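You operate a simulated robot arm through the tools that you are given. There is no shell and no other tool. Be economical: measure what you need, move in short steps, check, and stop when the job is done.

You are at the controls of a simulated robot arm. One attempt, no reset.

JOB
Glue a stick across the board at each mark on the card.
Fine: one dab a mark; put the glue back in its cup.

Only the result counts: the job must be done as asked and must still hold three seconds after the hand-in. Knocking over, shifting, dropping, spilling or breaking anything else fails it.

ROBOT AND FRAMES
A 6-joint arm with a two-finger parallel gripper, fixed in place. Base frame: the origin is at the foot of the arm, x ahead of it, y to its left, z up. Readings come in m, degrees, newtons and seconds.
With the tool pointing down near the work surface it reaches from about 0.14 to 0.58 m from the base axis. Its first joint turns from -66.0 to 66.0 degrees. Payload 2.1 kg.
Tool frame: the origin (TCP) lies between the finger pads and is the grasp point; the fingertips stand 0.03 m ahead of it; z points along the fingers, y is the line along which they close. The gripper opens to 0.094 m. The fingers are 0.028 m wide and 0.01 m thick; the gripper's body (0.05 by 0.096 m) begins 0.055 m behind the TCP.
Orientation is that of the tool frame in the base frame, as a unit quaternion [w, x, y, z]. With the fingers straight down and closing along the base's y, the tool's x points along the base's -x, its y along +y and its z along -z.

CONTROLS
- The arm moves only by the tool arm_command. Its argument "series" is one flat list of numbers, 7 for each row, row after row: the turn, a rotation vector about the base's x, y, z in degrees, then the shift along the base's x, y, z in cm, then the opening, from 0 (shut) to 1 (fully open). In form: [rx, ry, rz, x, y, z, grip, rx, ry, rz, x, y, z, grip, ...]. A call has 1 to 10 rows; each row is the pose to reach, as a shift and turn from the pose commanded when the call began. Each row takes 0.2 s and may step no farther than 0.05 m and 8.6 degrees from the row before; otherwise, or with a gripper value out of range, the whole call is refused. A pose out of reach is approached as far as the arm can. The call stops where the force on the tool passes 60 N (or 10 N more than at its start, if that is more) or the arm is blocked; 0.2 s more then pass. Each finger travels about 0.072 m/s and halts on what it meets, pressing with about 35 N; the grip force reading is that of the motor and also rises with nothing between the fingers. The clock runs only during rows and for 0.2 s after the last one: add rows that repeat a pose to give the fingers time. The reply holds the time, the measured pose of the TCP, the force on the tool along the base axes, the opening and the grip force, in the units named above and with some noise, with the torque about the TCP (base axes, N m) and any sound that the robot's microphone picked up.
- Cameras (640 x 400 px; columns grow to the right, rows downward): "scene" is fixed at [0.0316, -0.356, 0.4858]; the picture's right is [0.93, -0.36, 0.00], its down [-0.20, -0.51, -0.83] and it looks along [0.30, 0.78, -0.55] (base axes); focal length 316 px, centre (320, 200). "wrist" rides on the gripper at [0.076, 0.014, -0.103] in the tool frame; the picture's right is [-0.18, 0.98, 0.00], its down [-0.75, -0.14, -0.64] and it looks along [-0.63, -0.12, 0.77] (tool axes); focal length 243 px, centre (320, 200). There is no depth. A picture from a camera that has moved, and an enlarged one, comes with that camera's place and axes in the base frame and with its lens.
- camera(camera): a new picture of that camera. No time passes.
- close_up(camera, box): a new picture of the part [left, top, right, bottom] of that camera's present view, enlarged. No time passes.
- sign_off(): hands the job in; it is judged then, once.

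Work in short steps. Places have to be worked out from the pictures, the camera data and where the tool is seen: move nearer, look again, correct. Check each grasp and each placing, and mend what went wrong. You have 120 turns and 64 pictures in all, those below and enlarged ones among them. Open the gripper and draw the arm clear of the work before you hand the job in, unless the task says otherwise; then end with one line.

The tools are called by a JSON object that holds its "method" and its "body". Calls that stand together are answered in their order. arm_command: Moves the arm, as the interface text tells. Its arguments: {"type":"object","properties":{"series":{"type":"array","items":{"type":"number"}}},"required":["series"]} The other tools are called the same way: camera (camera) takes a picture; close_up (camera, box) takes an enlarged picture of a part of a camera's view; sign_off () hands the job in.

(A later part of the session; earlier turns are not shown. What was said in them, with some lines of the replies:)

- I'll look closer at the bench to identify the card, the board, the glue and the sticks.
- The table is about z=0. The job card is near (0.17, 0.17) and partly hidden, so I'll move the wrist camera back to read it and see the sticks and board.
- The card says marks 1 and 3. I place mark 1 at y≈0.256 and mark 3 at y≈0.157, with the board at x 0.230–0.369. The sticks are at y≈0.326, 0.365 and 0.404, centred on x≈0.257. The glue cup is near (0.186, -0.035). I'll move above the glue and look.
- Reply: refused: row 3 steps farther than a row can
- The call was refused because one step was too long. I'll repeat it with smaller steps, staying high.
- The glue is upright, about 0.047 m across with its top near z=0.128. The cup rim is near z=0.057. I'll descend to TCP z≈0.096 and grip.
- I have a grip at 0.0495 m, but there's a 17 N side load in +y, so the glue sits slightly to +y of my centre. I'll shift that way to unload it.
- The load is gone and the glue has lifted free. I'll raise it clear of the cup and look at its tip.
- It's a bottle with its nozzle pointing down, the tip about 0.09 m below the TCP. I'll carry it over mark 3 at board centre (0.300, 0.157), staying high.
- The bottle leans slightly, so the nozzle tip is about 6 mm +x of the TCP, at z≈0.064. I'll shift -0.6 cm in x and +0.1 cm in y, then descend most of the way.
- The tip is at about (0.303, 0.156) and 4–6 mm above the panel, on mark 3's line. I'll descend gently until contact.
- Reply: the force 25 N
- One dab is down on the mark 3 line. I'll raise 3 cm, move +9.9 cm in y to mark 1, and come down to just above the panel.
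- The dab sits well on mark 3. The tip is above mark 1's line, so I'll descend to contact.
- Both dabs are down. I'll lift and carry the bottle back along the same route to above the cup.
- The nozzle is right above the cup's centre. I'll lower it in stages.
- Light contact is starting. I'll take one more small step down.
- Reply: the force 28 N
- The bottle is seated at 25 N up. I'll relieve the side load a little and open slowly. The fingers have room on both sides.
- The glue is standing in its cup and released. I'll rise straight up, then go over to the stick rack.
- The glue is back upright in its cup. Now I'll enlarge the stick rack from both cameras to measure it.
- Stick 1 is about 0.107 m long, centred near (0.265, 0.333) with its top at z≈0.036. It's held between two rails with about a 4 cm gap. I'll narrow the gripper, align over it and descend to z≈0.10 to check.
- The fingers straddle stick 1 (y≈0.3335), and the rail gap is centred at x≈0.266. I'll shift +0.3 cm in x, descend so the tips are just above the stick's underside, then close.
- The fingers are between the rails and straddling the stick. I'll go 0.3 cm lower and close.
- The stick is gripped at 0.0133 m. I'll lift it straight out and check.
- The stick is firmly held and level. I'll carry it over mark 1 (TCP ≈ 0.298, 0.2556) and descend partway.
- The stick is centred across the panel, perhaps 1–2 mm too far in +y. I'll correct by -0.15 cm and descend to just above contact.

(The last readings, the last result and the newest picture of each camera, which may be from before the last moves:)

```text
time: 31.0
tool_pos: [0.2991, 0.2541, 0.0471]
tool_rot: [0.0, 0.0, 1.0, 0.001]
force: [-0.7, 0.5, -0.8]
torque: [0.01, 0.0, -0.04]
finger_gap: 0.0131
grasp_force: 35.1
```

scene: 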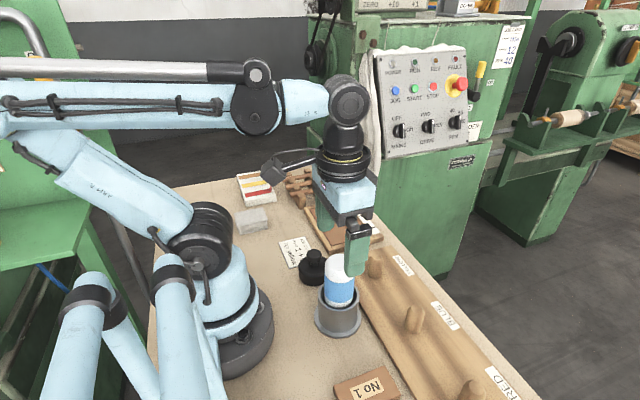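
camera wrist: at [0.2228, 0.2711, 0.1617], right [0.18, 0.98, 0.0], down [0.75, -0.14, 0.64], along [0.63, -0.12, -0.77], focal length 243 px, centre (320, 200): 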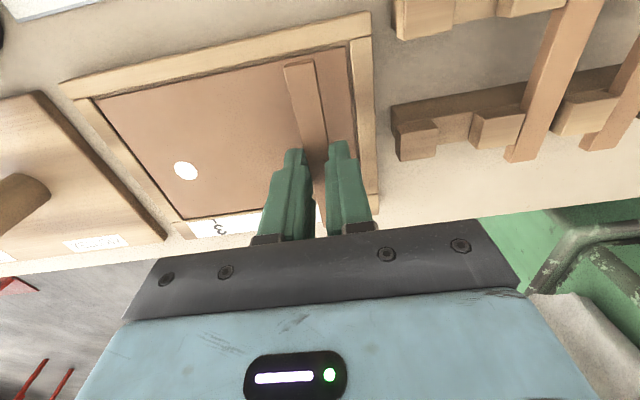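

{"method": "arm_command", "body": {"series": [0, 0, 0, 0, 0, -0.1, 0.05, 0, 0, 0, 0, 0, -0.2, 0.05, 0, 0, 0, 0, 0, -0.2, 0.05]}}

```text
time: 31.8
tool_pos: [0.2989, 0.2528, 0.0449]
tool_rot: [0.0, 0.0, 1.0, 0.001]
force: [-1.2, 0.3, 2.2]
torque: [0.03, -0.08, -0.02]
finger_gap: 0.0133
grasp_force: 35.5
```

Contact is beginning. One more millimetre will press the stick into the glue.

{"method": "arm_command", "body": {"series": [0, 0, 0, 0, 0, -0.1, 0.05, 0, 0, 0, 0, 0, -0.1, 0.05, 0, 0, 0, 0, 0, -0.1, 0.05, 0, 0, 0, 0, 0, -0.1, 0.05]}}

{"method": "close_up", "body": {"camera": "scene", "box": [300, 180, 375, 230]}}

```text
time: 32.8
tool_pos: [0.3006, 0.2546, 0.044]
tool_rot: [0.002, 0.0, 1.0, 0.0]
force: [13.1, -1.2, 43.6]
torque: [-0.08, -0.6, 0.06]
finger_gap: 0.0134
grasp_force: 35.2
```

```text
8.00 times, centred on (338, 205) of scene
camera zoom: at [0.0315, -0.3561, 0.4857], right [0.93, -0.36, 0.0], down [-0.2, -0.51, -0.83], along [0.3, 0.78, -0.55], focal length 2530 px, centre (180, 160)
```

zoom: 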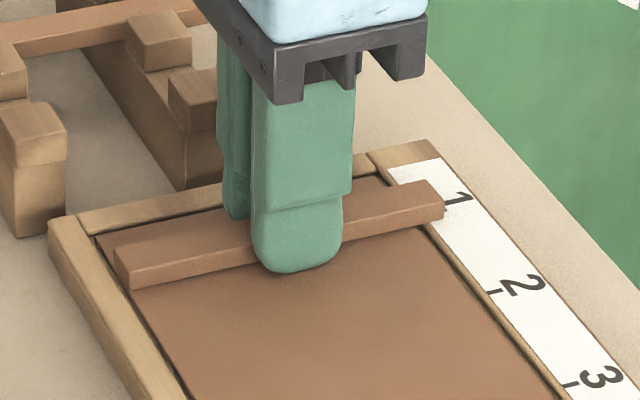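

The stick is seated flat on the dab and across mark 1. I'll ease the pressure, hold briefly, then open.

{"method": "arm_command", "body": {"series": [0, 0, 0, 0, 0, 0.08, 0.05, 0, 0, 0, 0, 0, 0.08, 0.05, 0, 0, 0, 0, 0, 0.08, 0.05, 0, 0, 0, 0, 0, 0.08, 0.05, 0, 0, 0, 0, 0, 0.08, 0.05, 0, 0, 0, 0, 0, 0.08, 0.15, 0, 0, 0, 0, 0, 0.08, 0.25, 0, 0, 0, 0, 0, 0.08, 0.33, 0, 0, 0, 0, 0, 0.08, 0.33]}}

{"method": "arm_command", "body": {"series": [0, 0, 0, 0, 0, 1, 0.33, 0, 0, 0, 0, 0, 3, 0.33, 0, 0, 0, 0, 0, 7, 0.33, 0, 0, 0, 0, 0, 7, 0.33]}}

{"method": "close_up", "body": {"camera": "scene", "box": [270, 150, 390, 240]}}

```text
time: 34.8
tool_pos: [0.2981, 0.2542, 0.0452]
tool_rot: [0.0, 0.0, 1.0, 0.001]
force: [-1.3, 4.1, 8.9]
torque: [0.02, 0.0, -0.02]
finger_gap: 0.0281
grasp_force: 0.1
```

```text
time: 35.8
tool_pos: [0.2969, 0.256, 0.1163]
tool_rot: [0.001, 0.0, 1.0, 0.001]
force: [-0.6, -0.2, -0.2]
torque: [0.01, -0.01, -0.01]
finger_gap: 0.031
grasp_force: 0.0
```

```text
4.44 times, centred on (330, 195) of scene
camera zoom: at [0.0316, -0.356, 0.4858], right [0.93, -0.36, 0.0], down [-0.2, -0.51, -0.83], along [0.3, 0.78, -0.55], focal length 1406 px, centre (276, 222)
```

zoom: 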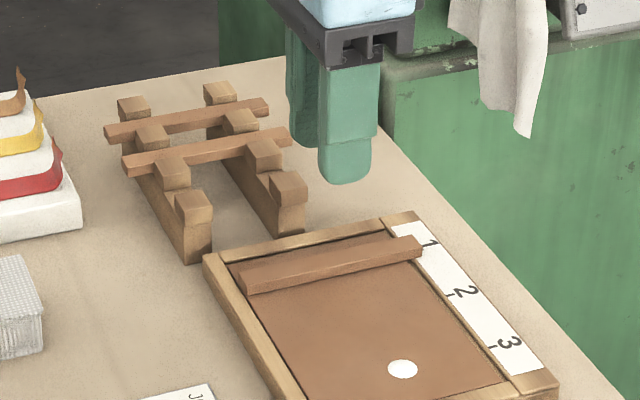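

Stick 1 is in place across mark 1. Next I'll go to the middle stick at y≈0.375 with the gripper narrowed the same way, stop above it and check.

{"method": "arm_command", "body": {"series": [0, 0, 0, -1, 4, 0, 0.33, 0, 0, 0, -2.2, 8, 0, 0.33, 0, 0, 0, -3.3, 12.15, 0, 0.33, 0, 0, 0, -3.3, 12.15, 0, 0.33, 0, 0, 0, -3.3, 12.15, -2.2, 0.33, 0, 0, 0, -3.3, 12.15, -2.2, 0.33]}}

{"method": "camera", "body": {"camera": "wrist"}}

{"method": "close_up", "body": {"camera": "scene", "box": [275, 140, 345, 200]}}

```text
time: 37.2
tool_pos: [0.2655, 0.3783, 0.0924]
tool_rot: [0.0, 0.0, 1.0, 0.001]
force: [0.7, 0.7, -0.2]
torque: [0.0, 0.0, 0.02]
finger_gap: 0.0314
grasp_force: 0.0
```

```text
18 pictures are left
camera wrist: at [0.1895, 0.3927, 0.1946], right [0.18, 0.98, 0.0], down [0.75, -0.14, 0.64], along [0.63, -0.12, -0.77], focal length 243 px, centre (320, 200)
```

wrist: 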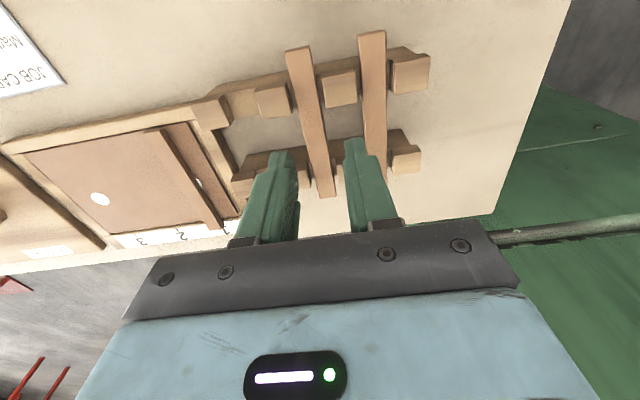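

```text
6.67 times, centred on (310, 170) of scene
camera zoom: at [0.0316, -0.3559, 0.4858], right [0.93, -0.36, 0.0], down [-0.2, -0.51, -0.83], along [0.3, 0.78, -0.55], focal length 2108 px, centre (387, 400)
```

zoom: 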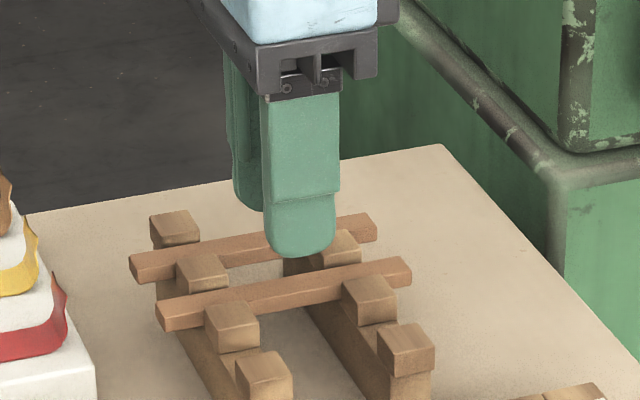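

{"method": "close_up", "body": {"camera": "wrist", "box": [60, 110, 260, 250]}}

```text
2.86 times, centred on (160, 180) of wrist
camera zoom: at [0.1895, 0.3927, 0.1946], right [0.18, 0.98, 0.0], down [0.75, -0.14, 0.64], along [0.63, -0.12, -0.77], focal length 693 px, centre (777, 257)
```

zoom: 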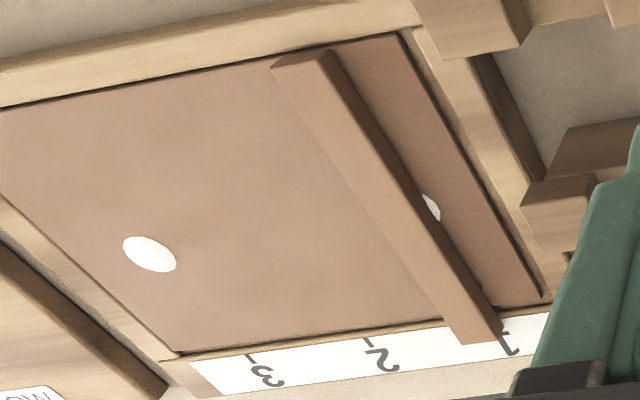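

The glue under stick 1 peeks out on its +y side, so I need to know how far the stick is from the mark. I'll look closer.

{"method": "close_up", "body": {"camera": "scene", "box": [315, 190, 390, 240]}}

```text
8.00 times, centred on (352, 215) of scene
camera zoom: at [0.0316, -0.3559, 0.4858], right [0.93, -0.36, 0.0], down [-0.2, -0.51, -0.83], along [0.3, 0.78, -0.55], focal length 2530 px, centre (60, 80)
```

zoom: 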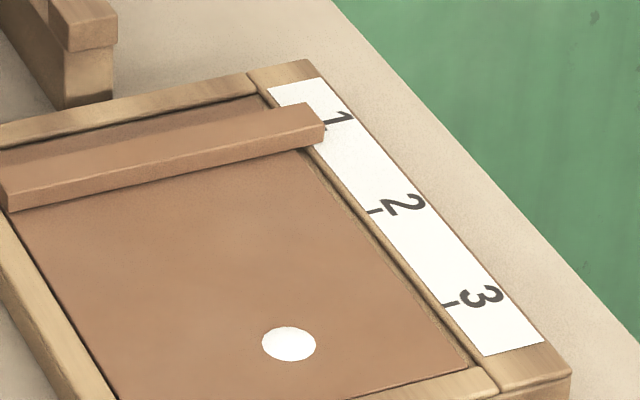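

Stick 1 sits about 3 mm in -y of mark 1. It still covers the tick and most of the dab, and it's glued, so I'll leave it. I'll aim stick 2 about 3 mm further +y. Now I'll pick the middle stick, with a small -0.15 cm y correction.

{"method": "arm_command", "body": {"series": [0, 0, 0, 0, -0.15, -1.2, 0.33, 0, 0, 0, 0, -0.15, -2.4, 0.33, 0, 0, 0, 0, -0.15, -3.2, 0.33, 0, 0, 0, 0, -0.15, -3.2, 0.33]}}

{"method": "close_up", "body": {"camera": "wrist", "box": [220, 20, 420, 230]}}

```text
time: 38.2
tool_pos: [0.2652, 0.374, 0.0614]
tool_rot: [0.001, 0.0, 1.0, 0.001]
force: [-0.3, 0.5, -0.4]
torque: [-0.04, 0.01, -0.01]
finger_gap: 0.0307
grasp_force: 0.1
```

```text
1.90 times, centred on (320, 125) of wrist
camera zoom: at [0.1876, 0.3899, 0.163], right [0.18, 0.98, 0.0], down [0.75, -0.14, 0.64], along [0.63, -0.12, -0.77], focal length 462 px, centre (320, 343)
```

zoom: 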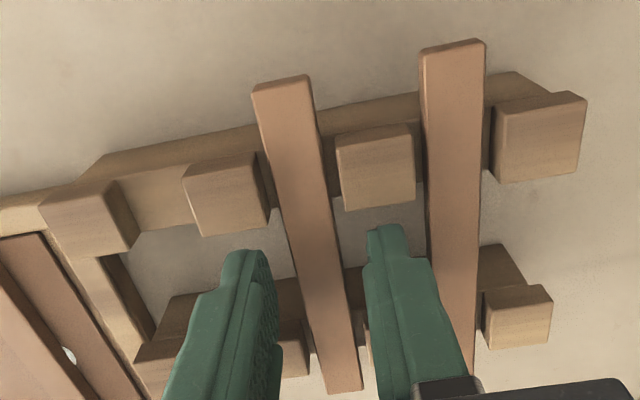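

{"method": "arm_command", "body": {"series": [0, 0, 0, 0, 0.1, 0, 0.33, 0, 0, 0, 0, 0.1, 0, 0.2, 0, 0, 0, 0, 0.1, 0, 0.1, 0, 0, 0, 0, 0.1, 0, 0.05, 0, 0, 0, 0, 0.1, 0, 0.05]}}

{"method": "arm_command", "body": {"series": [0, 0, 0, 0, 0, 1.5, 0.05, 0, 0, 0, 0, 0, 4, 0.05, 0, 0, 0, 0, 0, 6, 0.05, 0, 0, 0, 0, 0, 6, 0.05]}}

{"method": "close_up", "body": {"camera": "scene", "box": [275, 120, 365, 210]}}

```text
time: 39.4
tool_pos: [0.2642, 0.3758, 0.0617]
tool_rot: [0.001, 0.0, 1.0, 0.0]
force: [-1.0, 0.9, 0.9]
torque: [0.01, 0.0, 0.02]
finger_gap: 0.013
grasp_force: 34.8
```

```text
time: 40.4
tool_pos: [0.2667, 0.3772, 0.1209]
tool_rot: [0.001, 0.0, 1.0, 0.001]
force: [0.0, 0.0, 0.5]
torque: [-0.02, -0.03, -0.03]
finger_gap: 0.0133
grasp_force: 34.8
```

```text
4.44 times, centred on (320, 165) of scene
camera zoom: at [0.0316, -0.356, 0.4858], right [0.93, -0.36, 0.0], down [-0.2, -0.51, -0.83], along [0.3, 0.78, -0.55], focal length 1406 px, centre (320, 356)
```

zoom: 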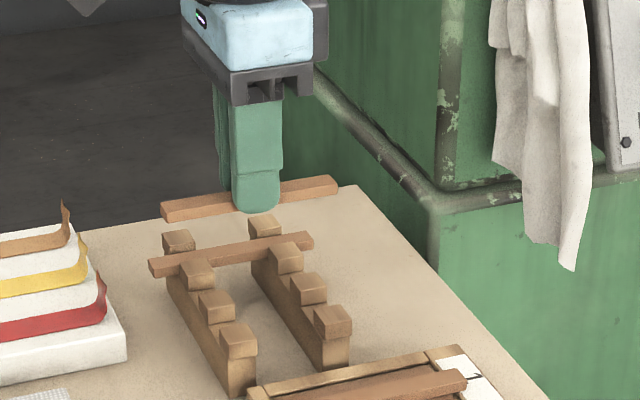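

The second stick is held. I'll carry it over mark 3 (cmd y≈0.158) and descend partway.

{"method": "arm_command", "body": {"series": [0, 0, 0, 0.6, -4.4, 0, 0.05, 0, 0, 0, 1.3, -8.8, 0, 0.05, 0, 0, 0, 2, -13.2, 0, 0.05, 0, 0, 0, 2.7, -17.5, 0, 0.05, 0, 0, 0, 3.3, -21.7, 0, 0.05, 0, 0, 0, 3.3, -21.7, 0, 0.05, 0, 0, 0, 3.3, -21.7, -3, 0.05, 0, 0, 0, 3.3, -21.7, -6, 0.05, 0, 0, 0, 3.3, -21.7, -6.6, 0.05, 0, 0, 0, 3.3, -21.7, -6.6, 0.05]}}

{"method": "close_up", "body": {"camera": "scene", "box": [315, 190, 390, 250]}}

{"method": "close_up", "body": {"camera": "wrist", "box": [160, 0, 480, 230]}}

```text
time: 42.6
tool_pos: [0.298, 0.1574, 0.0553]
tool_rot: [0.001, 0.0, 1.0, 0.0]
force: [-0.5, 0.2, -0.5]
torque: [-0.02, -0.03, -0.02]
finger_gap: 0.0131
grasp_force: 34.2
```

```text
6.67 times, centred on (352, 220) of scene
camera zoom: at [0.0316, -0.356, 0.4858], right [0.93, -0.36, 0.0], down [-0.2, -0.51, -0.83], along [0.3, 0.78, -0.55], focal length 2108 px, centre (103, 67)
```

zoom: 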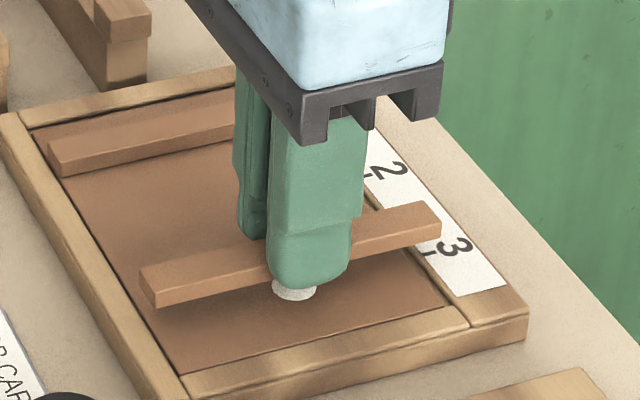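

```text
1.74 times, centred on (320, 115) of wrist
camera zoom: at [0.2211, 0.1725, 0.1576], right [0.18, 0.98, 0.0], down [0.75, -0.14, 0.64], along [0.63, -0.12, -0.77], focal length 422 px, centre (320, 348)
```

zoom: 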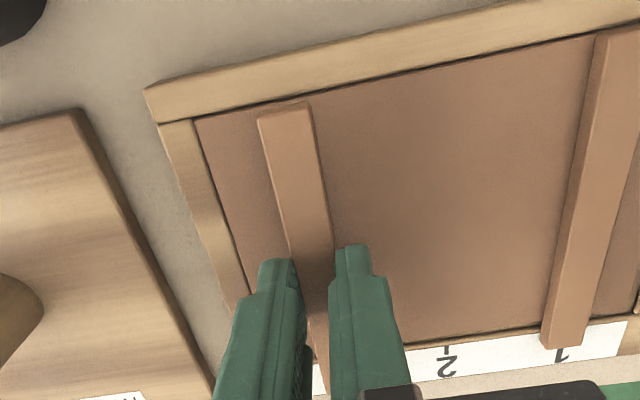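

The stick is aligned with tick 3 and the dab. I'll descend to contact.

{"method": "arm_command", "body": {"series": [0, 0, 0, 0, 0, -0.5, 0.05, 0, 0, 0, 0, 0, -0.85, 0.05, 0, 0, 0, 0, 0, -1, 0.05, 0, 0, 0, 0, 0, -1, 0.05]}}

```text
time: 43.6
tool_pos: [0.2982, 0.1571, 0.0463]
tool_rot: [0.001, 0.0, 1.0, 0.001]
force: [-1.9, -0.5, 21.8]
torque: [-0.01, -0.39, -0.03]
finger_gap: 0.0133
grasp_force: 35.2
```

{"method": "arm_command", "body": {"series": [0, 0, 0, 0, 0, -0.07, 0.05, 0, 0, 0, 0, 0, -0.07, 0.05, 0, 0, 0, 0, 0, -0.07, 0.05, 0, 0, 0, 0, 0, -0.07, 0.05, 0, 0, 0, 0, 0, -0.07, 0.05]}}

{"method": "close_up", "body": {"camera": "scene", "box": [315, 190, 390, 250]}}

```text
time: 44.8
tool_pos: [0.2983, 0.159, 0.0442]
tool_rot: [0.001, -0.001, 1.0, 0.001]
force: [-0.1, -1.3, 33.2]
torque: [-0.03, 0.09, -0.05]
finger_gap: 0.0131
grasp_force: 35.0
```

```text
6.67 times, centred on (352, 220) of scene
camera zoom: at [0.0315, -0.356, 0.4858], right [0.93, -0.36, 0.0], down [-0.2, -0.51, -0.83], along [0.3, 0.78, -0.55], focal length 2108 px, centre (103, 67)
```

zoom: 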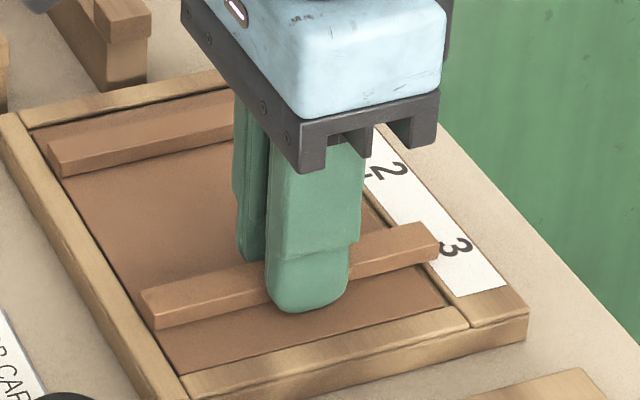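

The stick is seated flat on mark 3. I'll ease, hold, open and rise clear.

{"method": "arm_command", "body": {"series": [0, 0, 0, 0, 0, 0.08, 0.05, 0, 0, 0, 0, 0, 0.08, 0.05, 0, 0, 0, 0, 0, 0.08, 0.05, 0, 0, 0, 0, 0, 0.08, 0.05, 0, 0, 0, 0, 0, 0.08, 0.05, 0, 0, 0, 0, 0, 0.08, 0.15, 0, 0, 0, 0, 0, 0.08, 0.25, 0, 0, 0, 0, 0, 0.08, 0.33, 0, 0, 0, 0, 0, 0.08, 0.33]}}

{"method": "arm_command", "body": {"series": [0, 0, 0, 0, 0, 1, 0.33, 0, 0, 0, 0, 0, 3, 0.33, 0, 0, 0, 0, 0, 7, 0.5, 0, 0, 0, 0, 0, 11, 0.8, 0, 0, 0, 0, 0, 15, 1, 0, 0, 0, 0, 0, 19, 1, 0, 0, 0, -3, 0, 20, 1, 0, 0, 0, -3, 0, 20, 1]}}

{"method": "camera", "body": {"camera": "wrist"}}

{"method": "close_up", "body": {"camera": "scene", "box": [290, 175, 400, 255]}}

{"method": "camera", "body": {"camera": "scene"}}

```text
time: 46.8
tool_pos: [0.2983, 0.1593, 0.0454]
tool_rot: [0.0, 0.0, 1.0, 0.001]
force: [0.7, -0.5, 0.3]
torque: [-0.02, -0.03, -0.01]
finger_gap: 0.031
grasp_force: 0.1
```

```text
time: 48.6
tool_pos: [0.2673, 0.1578, 0.2463]
tool_rot: [0.0, 0.0, 1.0, 0.001]
force: [-0.2, -0.2, -0.6]
torque: [0.01, 0.01, 0.02]
finger_gap: 0.0939
grasp_force: 0.1
```

```text
9 pictures are left
camera wrist: at [0.1912, 0.1732, 0.3484], right [0.18, 0.98, 0.0], down [0.75, -0.14, 0.64], along [0.63, -0.12, -0.77], focal length 243 px, centre (320, 200)
```

wrist: 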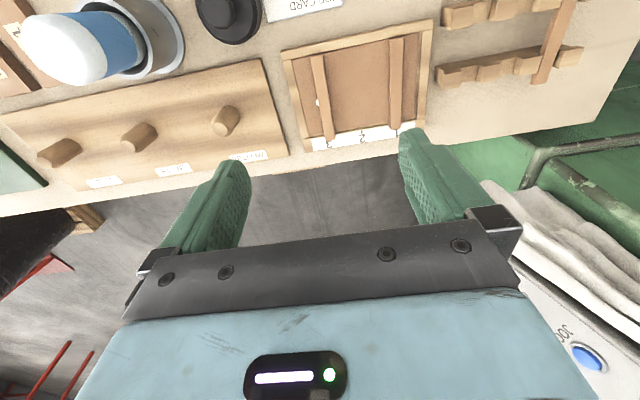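

```text
5.00 times, centred on (345, 215) of scene
camera zoom: at [0.0316, -0.356, 0.4858], right [0.93, -0.36, 0.0], down [-0.2, -0.51, -0.83], along [0.3, 0.78, -0.55], focal length 1581 px, centre (195, 125)
```

zoom: 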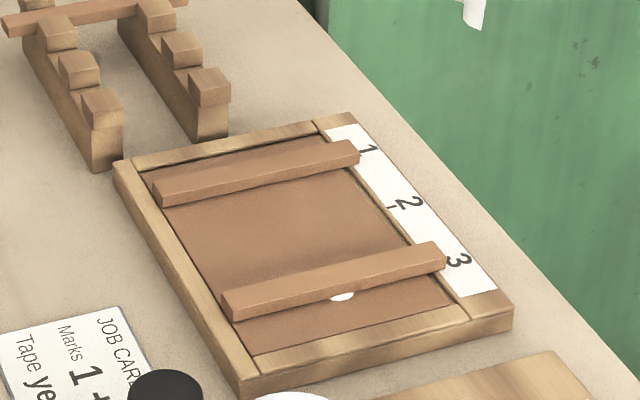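

```text
7 pictures are left
```

scene: 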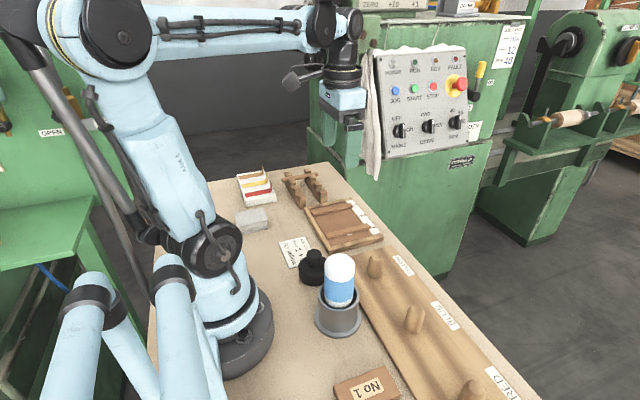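

{"method": "close_up", "body": {"camera": "wrist", "box": [270, 15, 450, 165]}}

{"method": "close_up", "body": {"camera": "scene", "box": [335, 195, 395, 240]}}

```text
2.67 times, centred on (360, 90) of wrist
camera zoom: at [0.1912, 0.1732, 0.3484], right [0.18, 0.98, 0.0], down [0.75, -0.14, 0.64], along [0.63, -0.12, -0.77], focal length 647 px, centre (213, 493)
```

zoom: 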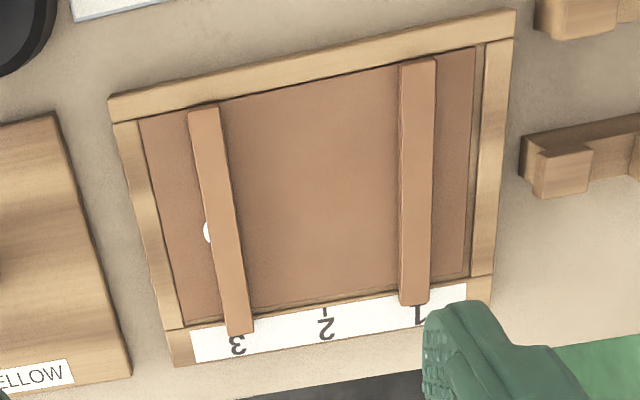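

```text
8.89 times, centred on (365, 218) of scene
camera zoom: at [0.0316, -0.356, 0.4858], right [0.93, -0.36, 0.0], down [-0.2, -0.51, -0.83], along [0.3, 0.78, -0.55], focal length 2811 px, centre (-80, 44)
```

zoom: 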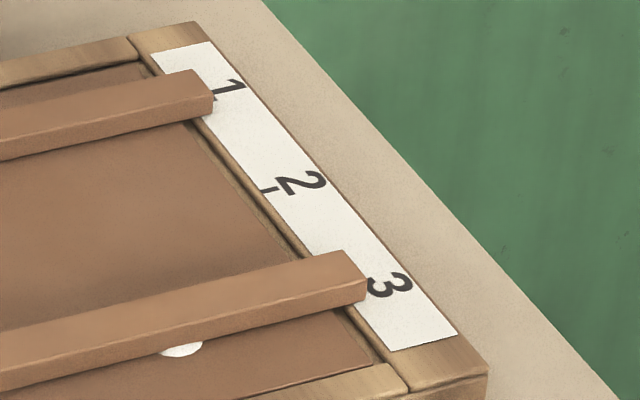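

Both sticks lie across the panel and cover ticks 1 and 3. The glue is back in its cup, the rest is undisturbed, and the arm is clear with the gripper open, so I'm handing in.

{"method": "sign_off", "body": {}}

```text
The job is handed in.
```

The job is handed in: one stick is glued across the board at mark 1 and one at mark 3, each a few millimetres off its dab (stick 1 about 3 mm off its mark), with one dab each and the glue back in its cup.
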